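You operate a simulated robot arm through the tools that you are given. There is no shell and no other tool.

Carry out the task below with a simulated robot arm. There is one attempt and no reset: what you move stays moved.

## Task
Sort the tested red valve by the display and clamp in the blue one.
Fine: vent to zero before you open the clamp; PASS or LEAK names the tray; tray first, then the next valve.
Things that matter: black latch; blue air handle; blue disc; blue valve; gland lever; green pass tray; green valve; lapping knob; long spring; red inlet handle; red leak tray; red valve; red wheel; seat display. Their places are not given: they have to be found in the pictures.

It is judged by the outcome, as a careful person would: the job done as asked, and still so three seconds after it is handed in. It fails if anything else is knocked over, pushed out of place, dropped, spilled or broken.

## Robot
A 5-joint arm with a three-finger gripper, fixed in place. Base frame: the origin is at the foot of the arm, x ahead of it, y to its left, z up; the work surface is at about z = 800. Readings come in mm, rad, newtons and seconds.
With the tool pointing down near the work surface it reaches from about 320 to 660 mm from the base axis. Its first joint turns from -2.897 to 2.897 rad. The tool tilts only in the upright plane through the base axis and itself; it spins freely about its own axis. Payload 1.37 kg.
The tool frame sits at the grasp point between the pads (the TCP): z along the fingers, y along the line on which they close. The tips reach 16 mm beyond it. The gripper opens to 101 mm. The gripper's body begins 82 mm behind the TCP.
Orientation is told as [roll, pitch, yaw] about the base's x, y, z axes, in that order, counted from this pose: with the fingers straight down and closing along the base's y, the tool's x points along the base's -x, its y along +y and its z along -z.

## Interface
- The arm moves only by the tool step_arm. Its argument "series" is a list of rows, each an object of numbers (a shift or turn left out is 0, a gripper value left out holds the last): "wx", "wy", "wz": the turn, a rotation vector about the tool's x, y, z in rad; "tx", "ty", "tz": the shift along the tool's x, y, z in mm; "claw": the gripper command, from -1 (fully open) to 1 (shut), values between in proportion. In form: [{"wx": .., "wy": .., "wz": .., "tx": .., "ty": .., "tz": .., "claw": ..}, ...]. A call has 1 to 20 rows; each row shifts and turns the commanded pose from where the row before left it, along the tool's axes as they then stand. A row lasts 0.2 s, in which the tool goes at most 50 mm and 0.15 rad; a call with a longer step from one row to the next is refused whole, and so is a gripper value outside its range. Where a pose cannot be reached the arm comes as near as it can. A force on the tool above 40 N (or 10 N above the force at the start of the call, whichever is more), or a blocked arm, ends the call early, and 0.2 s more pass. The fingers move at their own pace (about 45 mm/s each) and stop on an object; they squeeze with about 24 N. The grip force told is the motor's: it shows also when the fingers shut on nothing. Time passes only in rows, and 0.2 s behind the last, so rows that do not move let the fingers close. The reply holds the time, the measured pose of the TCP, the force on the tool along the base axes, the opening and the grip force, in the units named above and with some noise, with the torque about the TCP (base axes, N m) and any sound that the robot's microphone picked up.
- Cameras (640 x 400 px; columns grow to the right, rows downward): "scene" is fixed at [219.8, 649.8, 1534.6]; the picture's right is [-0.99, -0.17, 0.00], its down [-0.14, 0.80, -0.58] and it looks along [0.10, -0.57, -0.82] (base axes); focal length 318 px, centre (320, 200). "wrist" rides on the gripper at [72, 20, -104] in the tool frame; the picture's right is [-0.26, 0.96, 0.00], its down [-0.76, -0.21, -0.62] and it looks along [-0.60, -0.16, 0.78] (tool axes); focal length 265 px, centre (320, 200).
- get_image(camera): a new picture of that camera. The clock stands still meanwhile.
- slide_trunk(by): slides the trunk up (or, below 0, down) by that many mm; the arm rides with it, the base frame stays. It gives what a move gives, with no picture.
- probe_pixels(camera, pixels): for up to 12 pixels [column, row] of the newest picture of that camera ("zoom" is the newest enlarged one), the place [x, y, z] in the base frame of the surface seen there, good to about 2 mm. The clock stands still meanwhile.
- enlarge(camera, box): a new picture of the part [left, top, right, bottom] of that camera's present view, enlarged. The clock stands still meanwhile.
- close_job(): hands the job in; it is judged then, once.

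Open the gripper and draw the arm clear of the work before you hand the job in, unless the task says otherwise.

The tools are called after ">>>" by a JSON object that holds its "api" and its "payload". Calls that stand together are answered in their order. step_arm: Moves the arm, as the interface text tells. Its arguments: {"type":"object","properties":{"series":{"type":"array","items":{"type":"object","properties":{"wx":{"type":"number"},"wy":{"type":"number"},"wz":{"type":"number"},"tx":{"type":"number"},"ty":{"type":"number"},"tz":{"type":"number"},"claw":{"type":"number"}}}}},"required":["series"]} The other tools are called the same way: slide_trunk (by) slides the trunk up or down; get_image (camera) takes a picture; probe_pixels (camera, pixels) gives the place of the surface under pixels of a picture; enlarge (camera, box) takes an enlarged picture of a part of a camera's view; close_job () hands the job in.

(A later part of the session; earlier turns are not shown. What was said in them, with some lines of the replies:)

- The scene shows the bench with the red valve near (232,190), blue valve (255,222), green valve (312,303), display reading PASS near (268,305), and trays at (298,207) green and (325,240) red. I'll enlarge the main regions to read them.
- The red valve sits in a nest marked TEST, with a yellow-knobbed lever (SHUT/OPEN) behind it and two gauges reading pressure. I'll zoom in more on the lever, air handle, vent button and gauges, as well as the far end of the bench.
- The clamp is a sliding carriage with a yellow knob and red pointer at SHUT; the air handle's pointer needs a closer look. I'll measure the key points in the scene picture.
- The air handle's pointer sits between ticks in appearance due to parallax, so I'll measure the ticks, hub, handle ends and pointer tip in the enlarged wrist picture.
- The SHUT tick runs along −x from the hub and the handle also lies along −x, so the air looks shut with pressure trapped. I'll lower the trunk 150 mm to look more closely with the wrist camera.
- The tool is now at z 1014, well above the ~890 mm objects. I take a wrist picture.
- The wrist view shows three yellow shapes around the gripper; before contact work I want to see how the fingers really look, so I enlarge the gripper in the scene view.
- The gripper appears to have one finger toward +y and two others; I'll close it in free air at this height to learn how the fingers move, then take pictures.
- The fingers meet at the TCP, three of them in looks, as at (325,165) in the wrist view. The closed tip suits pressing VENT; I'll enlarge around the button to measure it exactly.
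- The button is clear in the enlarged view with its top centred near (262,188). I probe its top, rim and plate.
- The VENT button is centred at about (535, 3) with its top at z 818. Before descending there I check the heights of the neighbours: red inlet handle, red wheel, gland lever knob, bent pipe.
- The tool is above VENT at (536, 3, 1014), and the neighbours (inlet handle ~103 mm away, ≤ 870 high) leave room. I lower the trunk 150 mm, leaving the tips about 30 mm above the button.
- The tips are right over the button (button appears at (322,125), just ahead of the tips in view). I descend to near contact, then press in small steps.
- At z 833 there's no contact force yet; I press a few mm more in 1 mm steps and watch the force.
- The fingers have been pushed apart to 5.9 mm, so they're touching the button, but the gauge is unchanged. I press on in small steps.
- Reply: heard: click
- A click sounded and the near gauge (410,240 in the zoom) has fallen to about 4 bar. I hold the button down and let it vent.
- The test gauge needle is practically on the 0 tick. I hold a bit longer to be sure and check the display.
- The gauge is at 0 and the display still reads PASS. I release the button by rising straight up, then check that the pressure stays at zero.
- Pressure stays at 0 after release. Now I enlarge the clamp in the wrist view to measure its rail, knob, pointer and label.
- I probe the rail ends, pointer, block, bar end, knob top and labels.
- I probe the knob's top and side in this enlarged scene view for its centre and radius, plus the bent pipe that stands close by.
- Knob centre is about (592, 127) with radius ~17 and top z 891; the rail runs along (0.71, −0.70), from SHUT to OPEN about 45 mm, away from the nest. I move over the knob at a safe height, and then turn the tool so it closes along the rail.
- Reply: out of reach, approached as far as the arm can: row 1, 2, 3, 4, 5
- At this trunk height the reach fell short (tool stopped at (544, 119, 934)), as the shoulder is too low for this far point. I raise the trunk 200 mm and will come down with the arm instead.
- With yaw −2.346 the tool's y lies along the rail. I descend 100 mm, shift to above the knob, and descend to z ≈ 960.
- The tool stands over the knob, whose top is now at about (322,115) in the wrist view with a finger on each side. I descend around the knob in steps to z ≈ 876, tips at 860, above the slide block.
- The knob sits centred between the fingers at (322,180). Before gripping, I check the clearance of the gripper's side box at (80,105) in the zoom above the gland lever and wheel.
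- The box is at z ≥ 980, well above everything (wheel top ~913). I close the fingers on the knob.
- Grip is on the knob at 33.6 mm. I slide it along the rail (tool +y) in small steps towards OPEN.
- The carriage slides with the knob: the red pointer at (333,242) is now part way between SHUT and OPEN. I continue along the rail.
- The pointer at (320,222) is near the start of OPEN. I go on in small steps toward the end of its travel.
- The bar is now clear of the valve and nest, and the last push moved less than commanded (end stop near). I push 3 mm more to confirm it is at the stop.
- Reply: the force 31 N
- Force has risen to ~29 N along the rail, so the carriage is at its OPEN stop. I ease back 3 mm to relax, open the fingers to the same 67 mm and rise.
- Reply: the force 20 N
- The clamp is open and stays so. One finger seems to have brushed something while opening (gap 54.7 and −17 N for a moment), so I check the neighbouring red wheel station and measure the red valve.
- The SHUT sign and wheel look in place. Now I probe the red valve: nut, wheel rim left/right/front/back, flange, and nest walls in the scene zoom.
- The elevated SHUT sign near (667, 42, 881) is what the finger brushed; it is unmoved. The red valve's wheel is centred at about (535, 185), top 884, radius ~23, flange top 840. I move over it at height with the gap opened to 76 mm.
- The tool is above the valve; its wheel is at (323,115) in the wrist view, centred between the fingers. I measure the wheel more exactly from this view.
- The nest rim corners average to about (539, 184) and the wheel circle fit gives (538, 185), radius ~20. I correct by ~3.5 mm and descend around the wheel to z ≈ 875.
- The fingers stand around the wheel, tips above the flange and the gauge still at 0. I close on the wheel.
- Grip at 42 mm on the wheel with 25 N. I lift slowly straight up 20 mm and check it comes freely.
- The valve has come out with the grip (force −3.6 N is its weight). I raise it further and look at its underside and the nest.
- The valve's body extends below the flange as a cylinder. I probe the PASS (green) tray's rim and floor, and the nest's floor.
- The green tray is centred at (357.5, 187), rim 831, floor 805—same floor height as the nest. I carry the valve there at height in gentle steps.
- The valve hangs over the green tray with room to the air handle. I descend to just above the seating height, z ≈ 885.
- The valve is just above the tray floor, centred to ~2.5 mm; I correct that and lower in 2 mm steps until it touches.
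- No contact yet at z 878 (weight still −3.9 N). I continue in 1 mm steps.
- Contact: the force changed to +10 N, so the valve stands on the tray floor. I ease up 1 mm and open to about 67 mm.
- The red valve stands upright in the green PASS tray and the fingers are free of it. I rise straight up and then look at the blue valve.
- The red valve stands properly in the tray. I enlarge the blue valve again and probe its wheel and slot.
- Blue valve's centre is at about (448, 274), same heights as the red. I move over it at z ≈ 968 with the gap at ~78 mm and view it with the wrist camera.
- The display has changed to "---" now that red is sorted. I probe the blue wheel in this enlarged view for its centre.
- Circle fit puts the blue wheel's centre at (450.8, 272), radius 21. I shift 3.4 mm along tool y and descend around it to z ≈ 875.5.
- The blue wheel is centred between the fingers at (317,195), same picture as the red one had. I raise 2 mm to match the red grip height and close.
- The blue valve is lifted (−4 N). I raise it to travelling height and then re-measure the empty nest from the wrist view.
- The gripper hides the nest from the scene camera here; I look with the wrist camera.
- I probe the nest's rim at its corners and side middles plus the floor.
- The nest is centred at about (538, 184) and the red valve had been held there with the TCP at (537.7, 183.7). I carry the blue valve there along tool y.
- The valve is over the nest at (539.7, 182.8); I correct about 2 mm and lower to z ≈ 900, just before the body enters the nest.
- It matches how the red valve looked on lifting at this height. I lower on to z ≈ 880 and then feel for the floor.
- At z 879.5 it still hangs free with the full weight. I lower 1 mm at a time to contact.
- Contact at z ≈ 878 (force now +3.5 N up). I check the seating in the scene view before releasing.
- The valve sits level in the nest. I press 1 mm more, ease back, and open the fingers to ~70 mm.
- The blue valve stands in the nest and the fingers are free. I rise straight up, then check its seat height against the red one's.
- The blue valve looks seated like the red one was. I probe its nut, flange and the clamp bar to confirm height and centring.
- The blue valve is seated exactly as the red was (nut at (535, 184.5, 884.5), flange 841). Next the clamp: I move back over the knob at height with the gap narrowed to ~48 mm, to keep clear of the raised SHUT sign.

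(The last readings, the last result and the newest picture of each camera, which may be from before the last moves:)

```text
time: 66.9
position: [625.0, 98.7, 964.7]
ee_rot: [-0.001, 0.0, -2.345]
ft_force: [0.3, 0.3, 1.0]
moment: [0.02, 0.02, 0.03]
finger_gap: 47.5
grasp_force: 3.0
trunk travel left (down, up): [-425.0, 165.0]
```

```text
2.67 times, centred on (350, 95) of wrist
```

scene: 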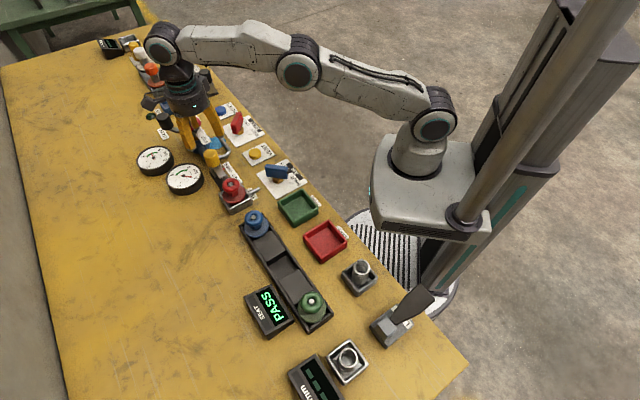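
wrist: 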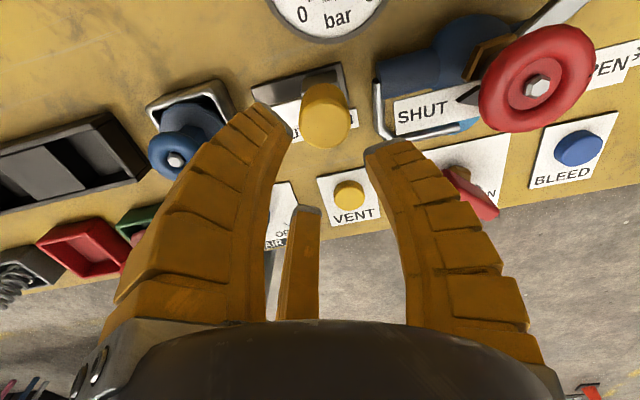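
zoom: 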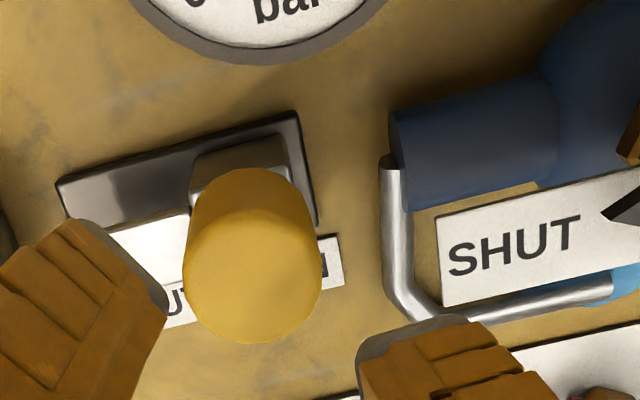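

I probe the knob's top circle and the near edge of the SHUT sign.

>>> {"api": "probe_pixels", "payload": {"camera": "zoom", "pixels": [[252, 275], [190, 270], [318, 275], [255, 212], [250, 338], [440, 220], [447, 300], [600, 270], [520, 130], [410, 180], [380, 360], [215, 160]]}}

```text
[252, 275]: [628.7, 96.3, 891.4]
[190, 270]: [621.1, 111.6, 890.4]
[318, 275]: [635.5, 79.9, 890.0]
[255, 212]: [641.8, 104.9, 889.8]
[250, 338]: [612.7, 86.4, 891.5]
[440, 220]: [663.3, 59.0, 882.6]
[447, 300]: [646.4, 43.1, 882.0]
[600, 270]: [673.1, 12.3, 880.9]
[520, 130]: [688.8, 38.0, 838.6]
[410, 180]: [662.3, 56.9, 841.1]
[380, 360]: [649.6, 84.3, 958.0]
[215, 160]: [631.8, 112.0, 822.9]
```

Knob centre is (627.8, 95.7); the SHUT sign's edge lies 50 mm from it along the rail, only on the base side. I turn the tool by 32° so no finger faces the sign or the blue valve, centre it, and open to ~56 mm.

>>> {"api": "step_arm", "payload": {"series": [{"tx": -0.4, "ty": 2.6, "claw": -0.03}, {"wz": -0.14}, {"wz": -0.14}, {"wz": -0.14}, {"wz": -0.14}, {}]}}

>>> {"api": "get_image", "payload": {"camera": "wrist"}}

>>> {"api": "enlarge", "payload": {"camera": "scene", "box": [160, 90, 280, 210]}}

```text
time: 68.3
position: [625.3, 95.7, 964.8]
ee_rot: [0.001, 0.0, -1.785]
ft_force: [-0.6, -1.4, -0.3]
moment: [0.0, 0.02, 0.03]
finger_gap: 55.7
grasp_force: 2.9
trunk travel left (down, up): [-425.0, 165.0]
```

```text
taken
```

wrist: 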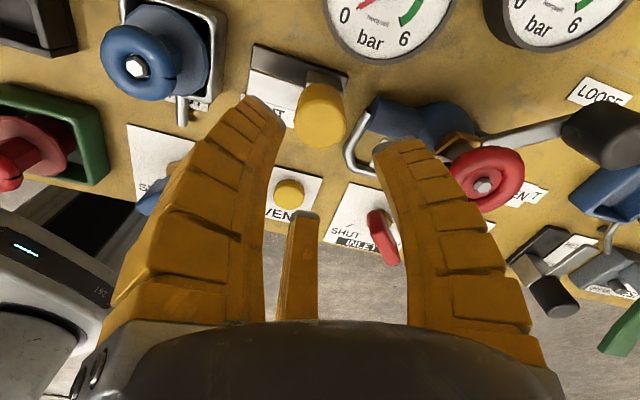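

```text
3.33 times, centred on (220, 150) of scene
```

zoom: 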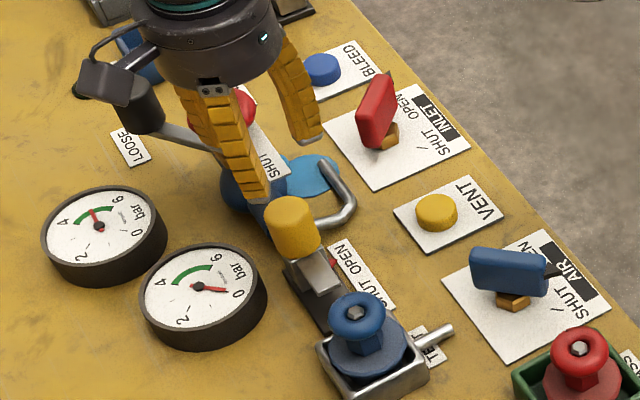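

All gripper parts stay ≥ 959 mm high when lowered, above the red wheel (913) and gland knob (907). I shift 2 mm in x and descend around the clamp knob to z ≈ 878.

>>> {"api": "step_arm", "payload": {"series": [{"tx": 0.4, "ty": 2, "tz": 15}, {"tz": 20}, {"tz": 20}, {"tz": 15}, {"tz": 10}, {"tz": 7}, {}]}}

>>> {"api": "get_image", "payload": {"camera": "wrist"}}

>>> {"api": "enlarge", "payload": {"camera": "scene", "box": [160, 90, 280, 210]}}

```text
time: 69.9
position: [629.3, 96.2, 877.9]
ee_rot: [0.001, 0.0, -1.789]
ft_force: [0.5, -0.8, -0.3]
moment: [0.02, 0.01, 0.04]
finger_gap: 55.6
grasp_force: 2.9
trunk travel left (down, up): [-425.0, 165.0]
```

```text
taken
```

wrist: 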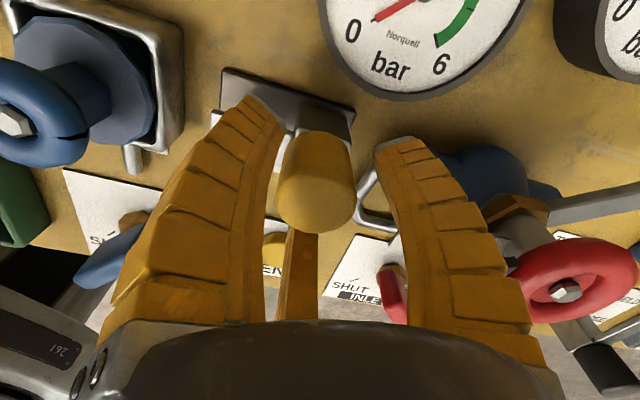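

```text
3.33 times, centred on (220, 150) of scene
```

zoom: 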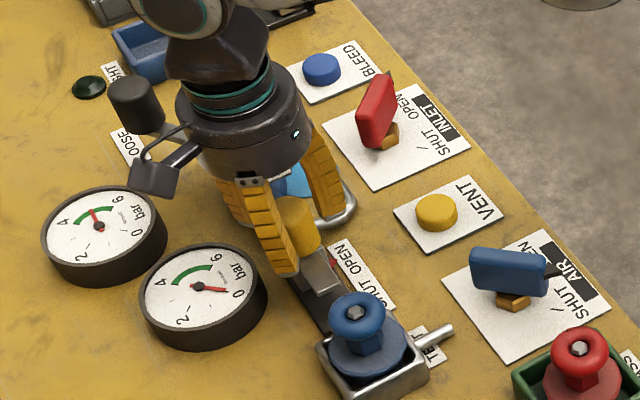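

The knob stands between the fingers at (316,180), no forces, and the gauge is still 0. I close on the knob.

>>> {"api": "step_arm", "payload": {"series": [{"claw": 1}, {}, {}, {}, {}]}}

```text
time: 71.1
position: [627.5, 95.6, 878.8]
ee_rot: [0.0, 0.0, -1.785]
ft_force: [-7.8, -4.7, 5.4]
moment: [-0.14, 0.06, 0.25]
finger_gap: 34.0
grasp_force: 27.4
trunk travel left (down, up): [-425.0, 165.0]
```

Gripped at 34 mm. I slide toward SHUT, along (−0.71, 0.70), in 4 mm steps for the first half.

>>> {"api": "step_arm", "payload": {"series": [{"tx": 2.13, "ty": -3.39}, {"tx": 2.13, "ty": -3.39}, {"tx": 2.13, "ty": -3.39}, {"tx": 2.13, "ty": -3.39}, {"tx": 2.13, "ty": -3.39}, {"tx": 2.13, "ty": -3.39}, {}]}}

>>> {"api": "enlarge", "payload": {"camera": "scene", "box": [190, 140, 270, 220]}}

```text
time: 72.7
position: [610.0, 111.9, 878.1]
ee_rot: [0.003, 0.002, -1.786]
ft_force: [-6.7, -6.3, 8.4]
moment: [-0.14, 0.07, 0.26]
finger_gap: 33.3
grasp_force: 27.6
trunk travel left (down, up): [-425.0, 165.0]
```

```text
5.00 times, centred on (230, 180) of scene
```

zoom: 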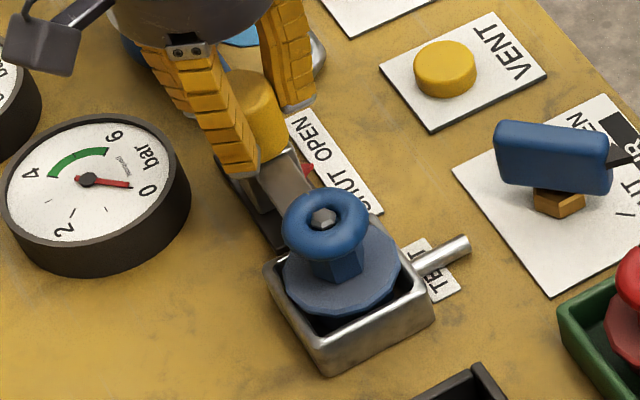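

The carriage moves smoothly and the bar is approaching over the flange; the valve hasn't moved. I continue 16 mm more.

>>> {"api": "step_arm", "payload": {"series": [{"tx": 2.13, "ty": -3.39}, {"tx": 2.13, "ty": -3.39}, {"tx": 2.13, "ty": -3.39}, {"tx": 2.13, "ty": -3.39}, {}]}}

>>> {"api": "enlarge", "payload": {"camera": "scene", "box": [190, 140, 270, 220]}}

```text
time: 73.9
position: [598.8, 124.0, 878.9]
ee_rot: [0.003, 0.003, -1.785]
ft_force: [-6.4, -2.7, 12.3]
moment: [-0.02, 0.11, 0.22]
finger_gap: 33.2
grasp_force: 27.8
trunk travel left (down, up): [-425.0, 165.0]
```

```text
5.00 times, centred on (230, 180) of scene
```

zoom: 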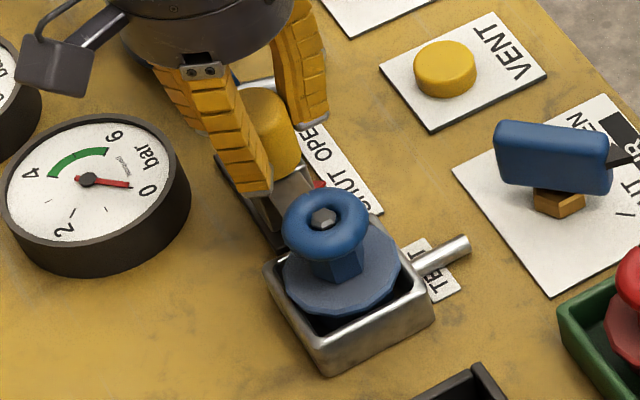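

About 8 mm remain to the former SHUT position of (592, 127). I go on in 2 mm steps to the stop.

>>> {"api": "step_arm", "payload": {"series": [{"tx": 1.06, "ty": -1.7}, {"tx": 1.06, "ty": -1.7}, {"tx": 1.06, "ty": -1.7}, {"tx": 1.06, "ty": -1.7}, {}]}}

>>> {"api": "enlarge", "payload": {"camera": "scene", "box": [190, 140, 270, 220]}}

```text
time: 75.1
position: [593.0, 126.5, 878.6]
ee_rot: [0.004, 0.003, -1.789]
ft_force: [4.0, -11.5, 10.2]
moment: [-0.07, -0.09, 0.27]
finger_gap: 33.3
grasp_force: 27.9
trunk travel left (down, up): [-425.0, 165.0]
```

```text
5.00 times, centred on (230, 180) of scene
```

zoom: 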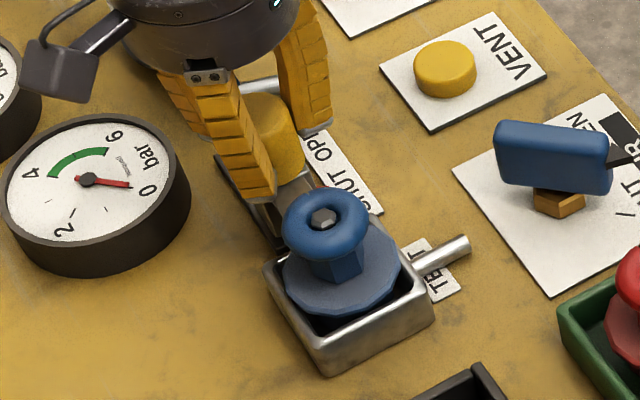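

The force along the rail is rising, near the stop at (593, 126.5). I push 3 mm more to confirm full SHUT.

>>> {"api": "step_arm", "payload": {"series": [{"tx": 0.8, "ty": -1.27}, {"tx": 0.8, "ty": -1.27}, {}]}}

```text
time: 75.9
position: [594.3, 128.4, 878.0]
ee_rot: [0.003, 0.005, -1.792]
ft_force: [18.6, -23.8, 11.0]
moment: [-0.14, -0.34, -0.02]
finger_gap: 34.1
grasp_force: 28.6
trunk travel left (down, up): [-425.0, 165.0]
```

The carriage is on its SHUT stop (30 N against the push). I ease off 3 mm, open to ~56 mm and rise.

>>> {"api": "step_arm", "payload": {"series": [{"tx": -0.8, "ty": 1.27}, {"tx": -0.8, "ty": 1.27}, {"claw": -0.03}, {}, {}, {}]}}

>>> {"api": "enlarge", "payload": {"camera": "scene", "box": [190, 140, 270, 220]}}

```text
time: 77.3
position: [592.7, 129.7, 877.7]
ee_rot: [0.0, 0.0, -1.785]
ft_force: [0.0, 0.0, 0.2]
moment: [-0.02, 0.0, -0.02]
finger_gap: 55.9
grasp_force: 2.6
trunk travel left (down, up): [-425.0, 165.0]
```

```text
5.00 times, centred on (230, 180) of scene
```

zoom: 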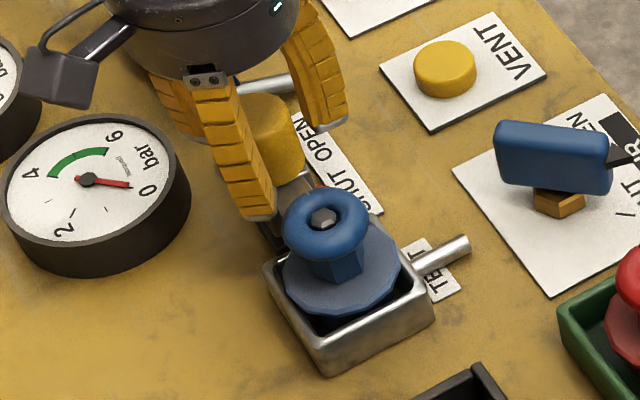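

The fingers are free of the knob with no force. I rise straight up and look at the clamp with both cameras.

>>> {"api": "step_arm", "payload": {"series": [{"tz": -10}, {"tz": -15}, {"tz": -25}, {"tz": -30}, {"tz": -20}, {}]}}

>>> {"api": "get_image", "payload": {"camera": "wrist"}}

>>> {"api": "enlarge", "payload": {"camera": "scene", "box": [190, 140, 270, 220]}}

```text
time: 78.7
position: [592.9, 130.0, 977.3]
ee_rot: [0.002, -0.001, -1.789]
ft_force: [-0.3, 0.3, -0.7]
moment: [0.0, 0.0, -0.01]
finger_gap: 55.8
grasp_force: 2.9
trunk travel left (down, up): [-425.0, 165.0]
```

```text
taken
```

wrist: 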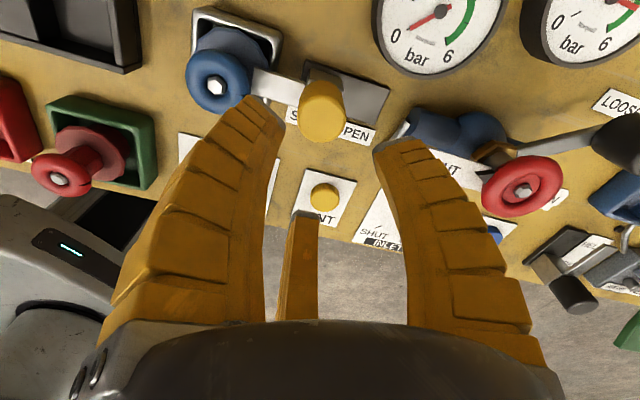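

```text
5.00 times, centred on (230, 180) of scene
```

zoom: 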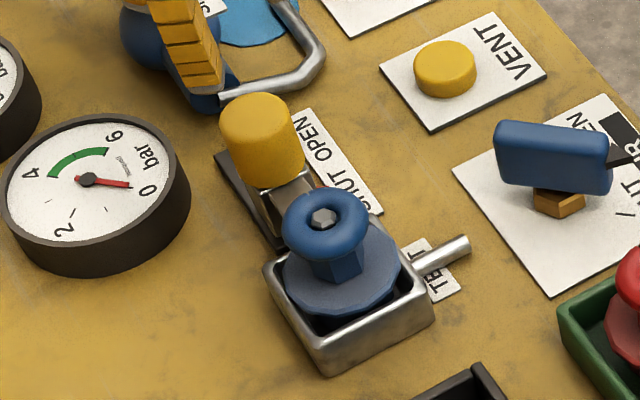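

The bar lies over the blue valve's flange again. I verify the knob's position and pointer against the original with probes.

>>> {"api": "probe_pixels", "payload": {"camera": "zoom", "pixels": [[260, 120], [232, 120], [290, 120], [322, 218], [320, 270], [318, 187]]}}

>>> {"api": "enlarge", "payload": {"camera": "wrist", "box": [180, 0, 400, 170]}}

```text
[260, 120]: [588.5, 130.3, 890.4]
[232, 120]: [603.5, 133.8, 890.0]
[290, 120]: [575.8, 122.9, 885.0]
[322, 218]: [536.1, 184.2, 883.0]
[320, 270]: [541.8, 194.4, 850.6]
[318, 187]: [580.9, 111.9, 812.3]
```

```text
2.35 times, centred on (290, 85) of wrist
```

zoom: 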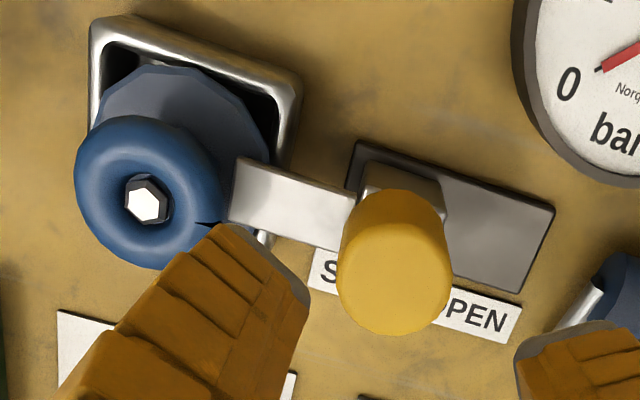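

The pointer is back at (581, 112), its original SHUT place, and the bar holds the flange. I raise the trunk, open the gripper fully and draw the arm back clear of the work.

>>> {"api": "slide_trunk", "payload": {"by": 150}}

>>> {"api": "step_arm", "payload": {"series": [{"tx": -2.8, "ty": -28.4, "claw": -1}, {"tx": -2.8, "ty": -28.4}, {"tx": -2.8, "ty": -28.4}, {"tx": -2.8, "ty": -28.4}, {"tx": -2.8, "ty": -28.4}, {"tx": -2.8, "ty": -28.4}, {}, {}]}}

>>> {"api": "get_image", "payload": {"camera": "scene"}}

>>> {"api": "enlarge", "payload": {"camera": "scene", "box": [120, 80, 360, 250]}}

>>> {"api": "enlarge", "payload": {"camera": "scene", "box": [220, 190, 400, 340]}}

```text
time: 80.4
position: [593.1, 128.3, 1127.7]
ee_rot: [0.002, 0.0, -1.787]
ft_force: [0.2, -0.1, 0.1]
moment: [0.0, 0.0, -0.04]
finger_gap: 56.0
grasp_force: 2.3
trunk travel left (down, up): [-575.0, 15.0]
```

```text
time: 82.2
position: [424.3, 150.1, 1127.2]
ee_rot: [0.001, 0.0, -1.787]
ft_force: [0.0, 0.7, -0.2]
moment: [0.0, -0.05, -0.03]
finger_gap: 100.5
grasp_force: 0.0
trunk travel left (down, up): [-575.0, 15.0]
```

```text
taken
```

scene: 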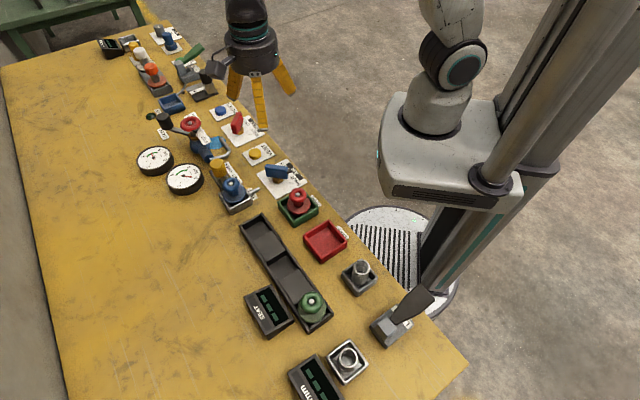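

```text
2.35 times, centred on (240, 165) of scene
```

zoom: 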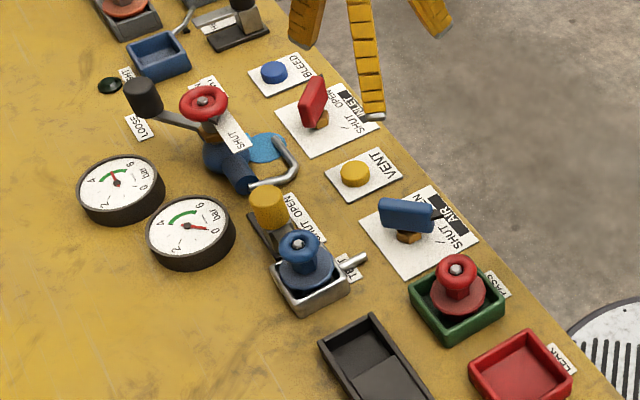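

```text
2.67 times, centred on (310, 265) of scene
```

zoom: 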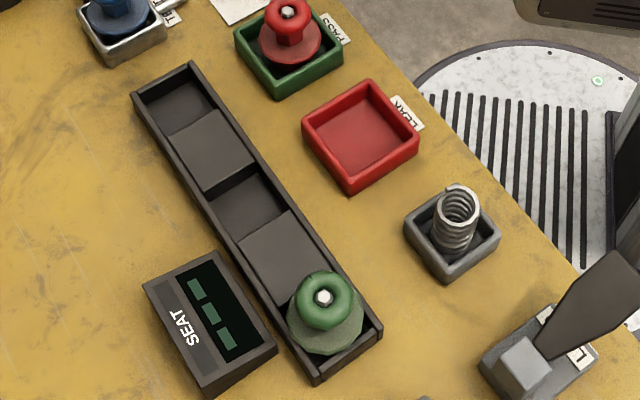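

The red valve is in the green PASS tray. The blue one is in the nest with the clamp on SHUT, the test gauge is at 0 and the air handle is still shut. Nothing else has moved and the arm is clear with the gripper open, so I hand the job in.

>>> {"api": "close_job", "payload": {}}

```text
The job is handed in.
```

The red valve is in the green PASS tray and the blue valve is clamped in the test nest. The job has been handed in.

- **Venting:** The air handle was already on SHUT. I held the VENT button until the test gauge read 0, and it stayed at 0 after I let go. I opened the clamp only after that.
- **Sorting:** The seat display read PASS before and after venting, so the red valve went to the green tray. It stands upright on the tray floor. The display then went blank, showing dashes.
- **Clamping:** The blue valve sits at the same position and height the red one had. The clamp is pushed to its SHUT stop, with its pointer back where it started.

While releasing the open clamp, one finger briefly pressed against the raised SHUT sign on the neighbouring red wheel station. The sign and wheel did not move, and I turned the tool to avoid them on the second approach. The arm is drawn back with the gripper open.
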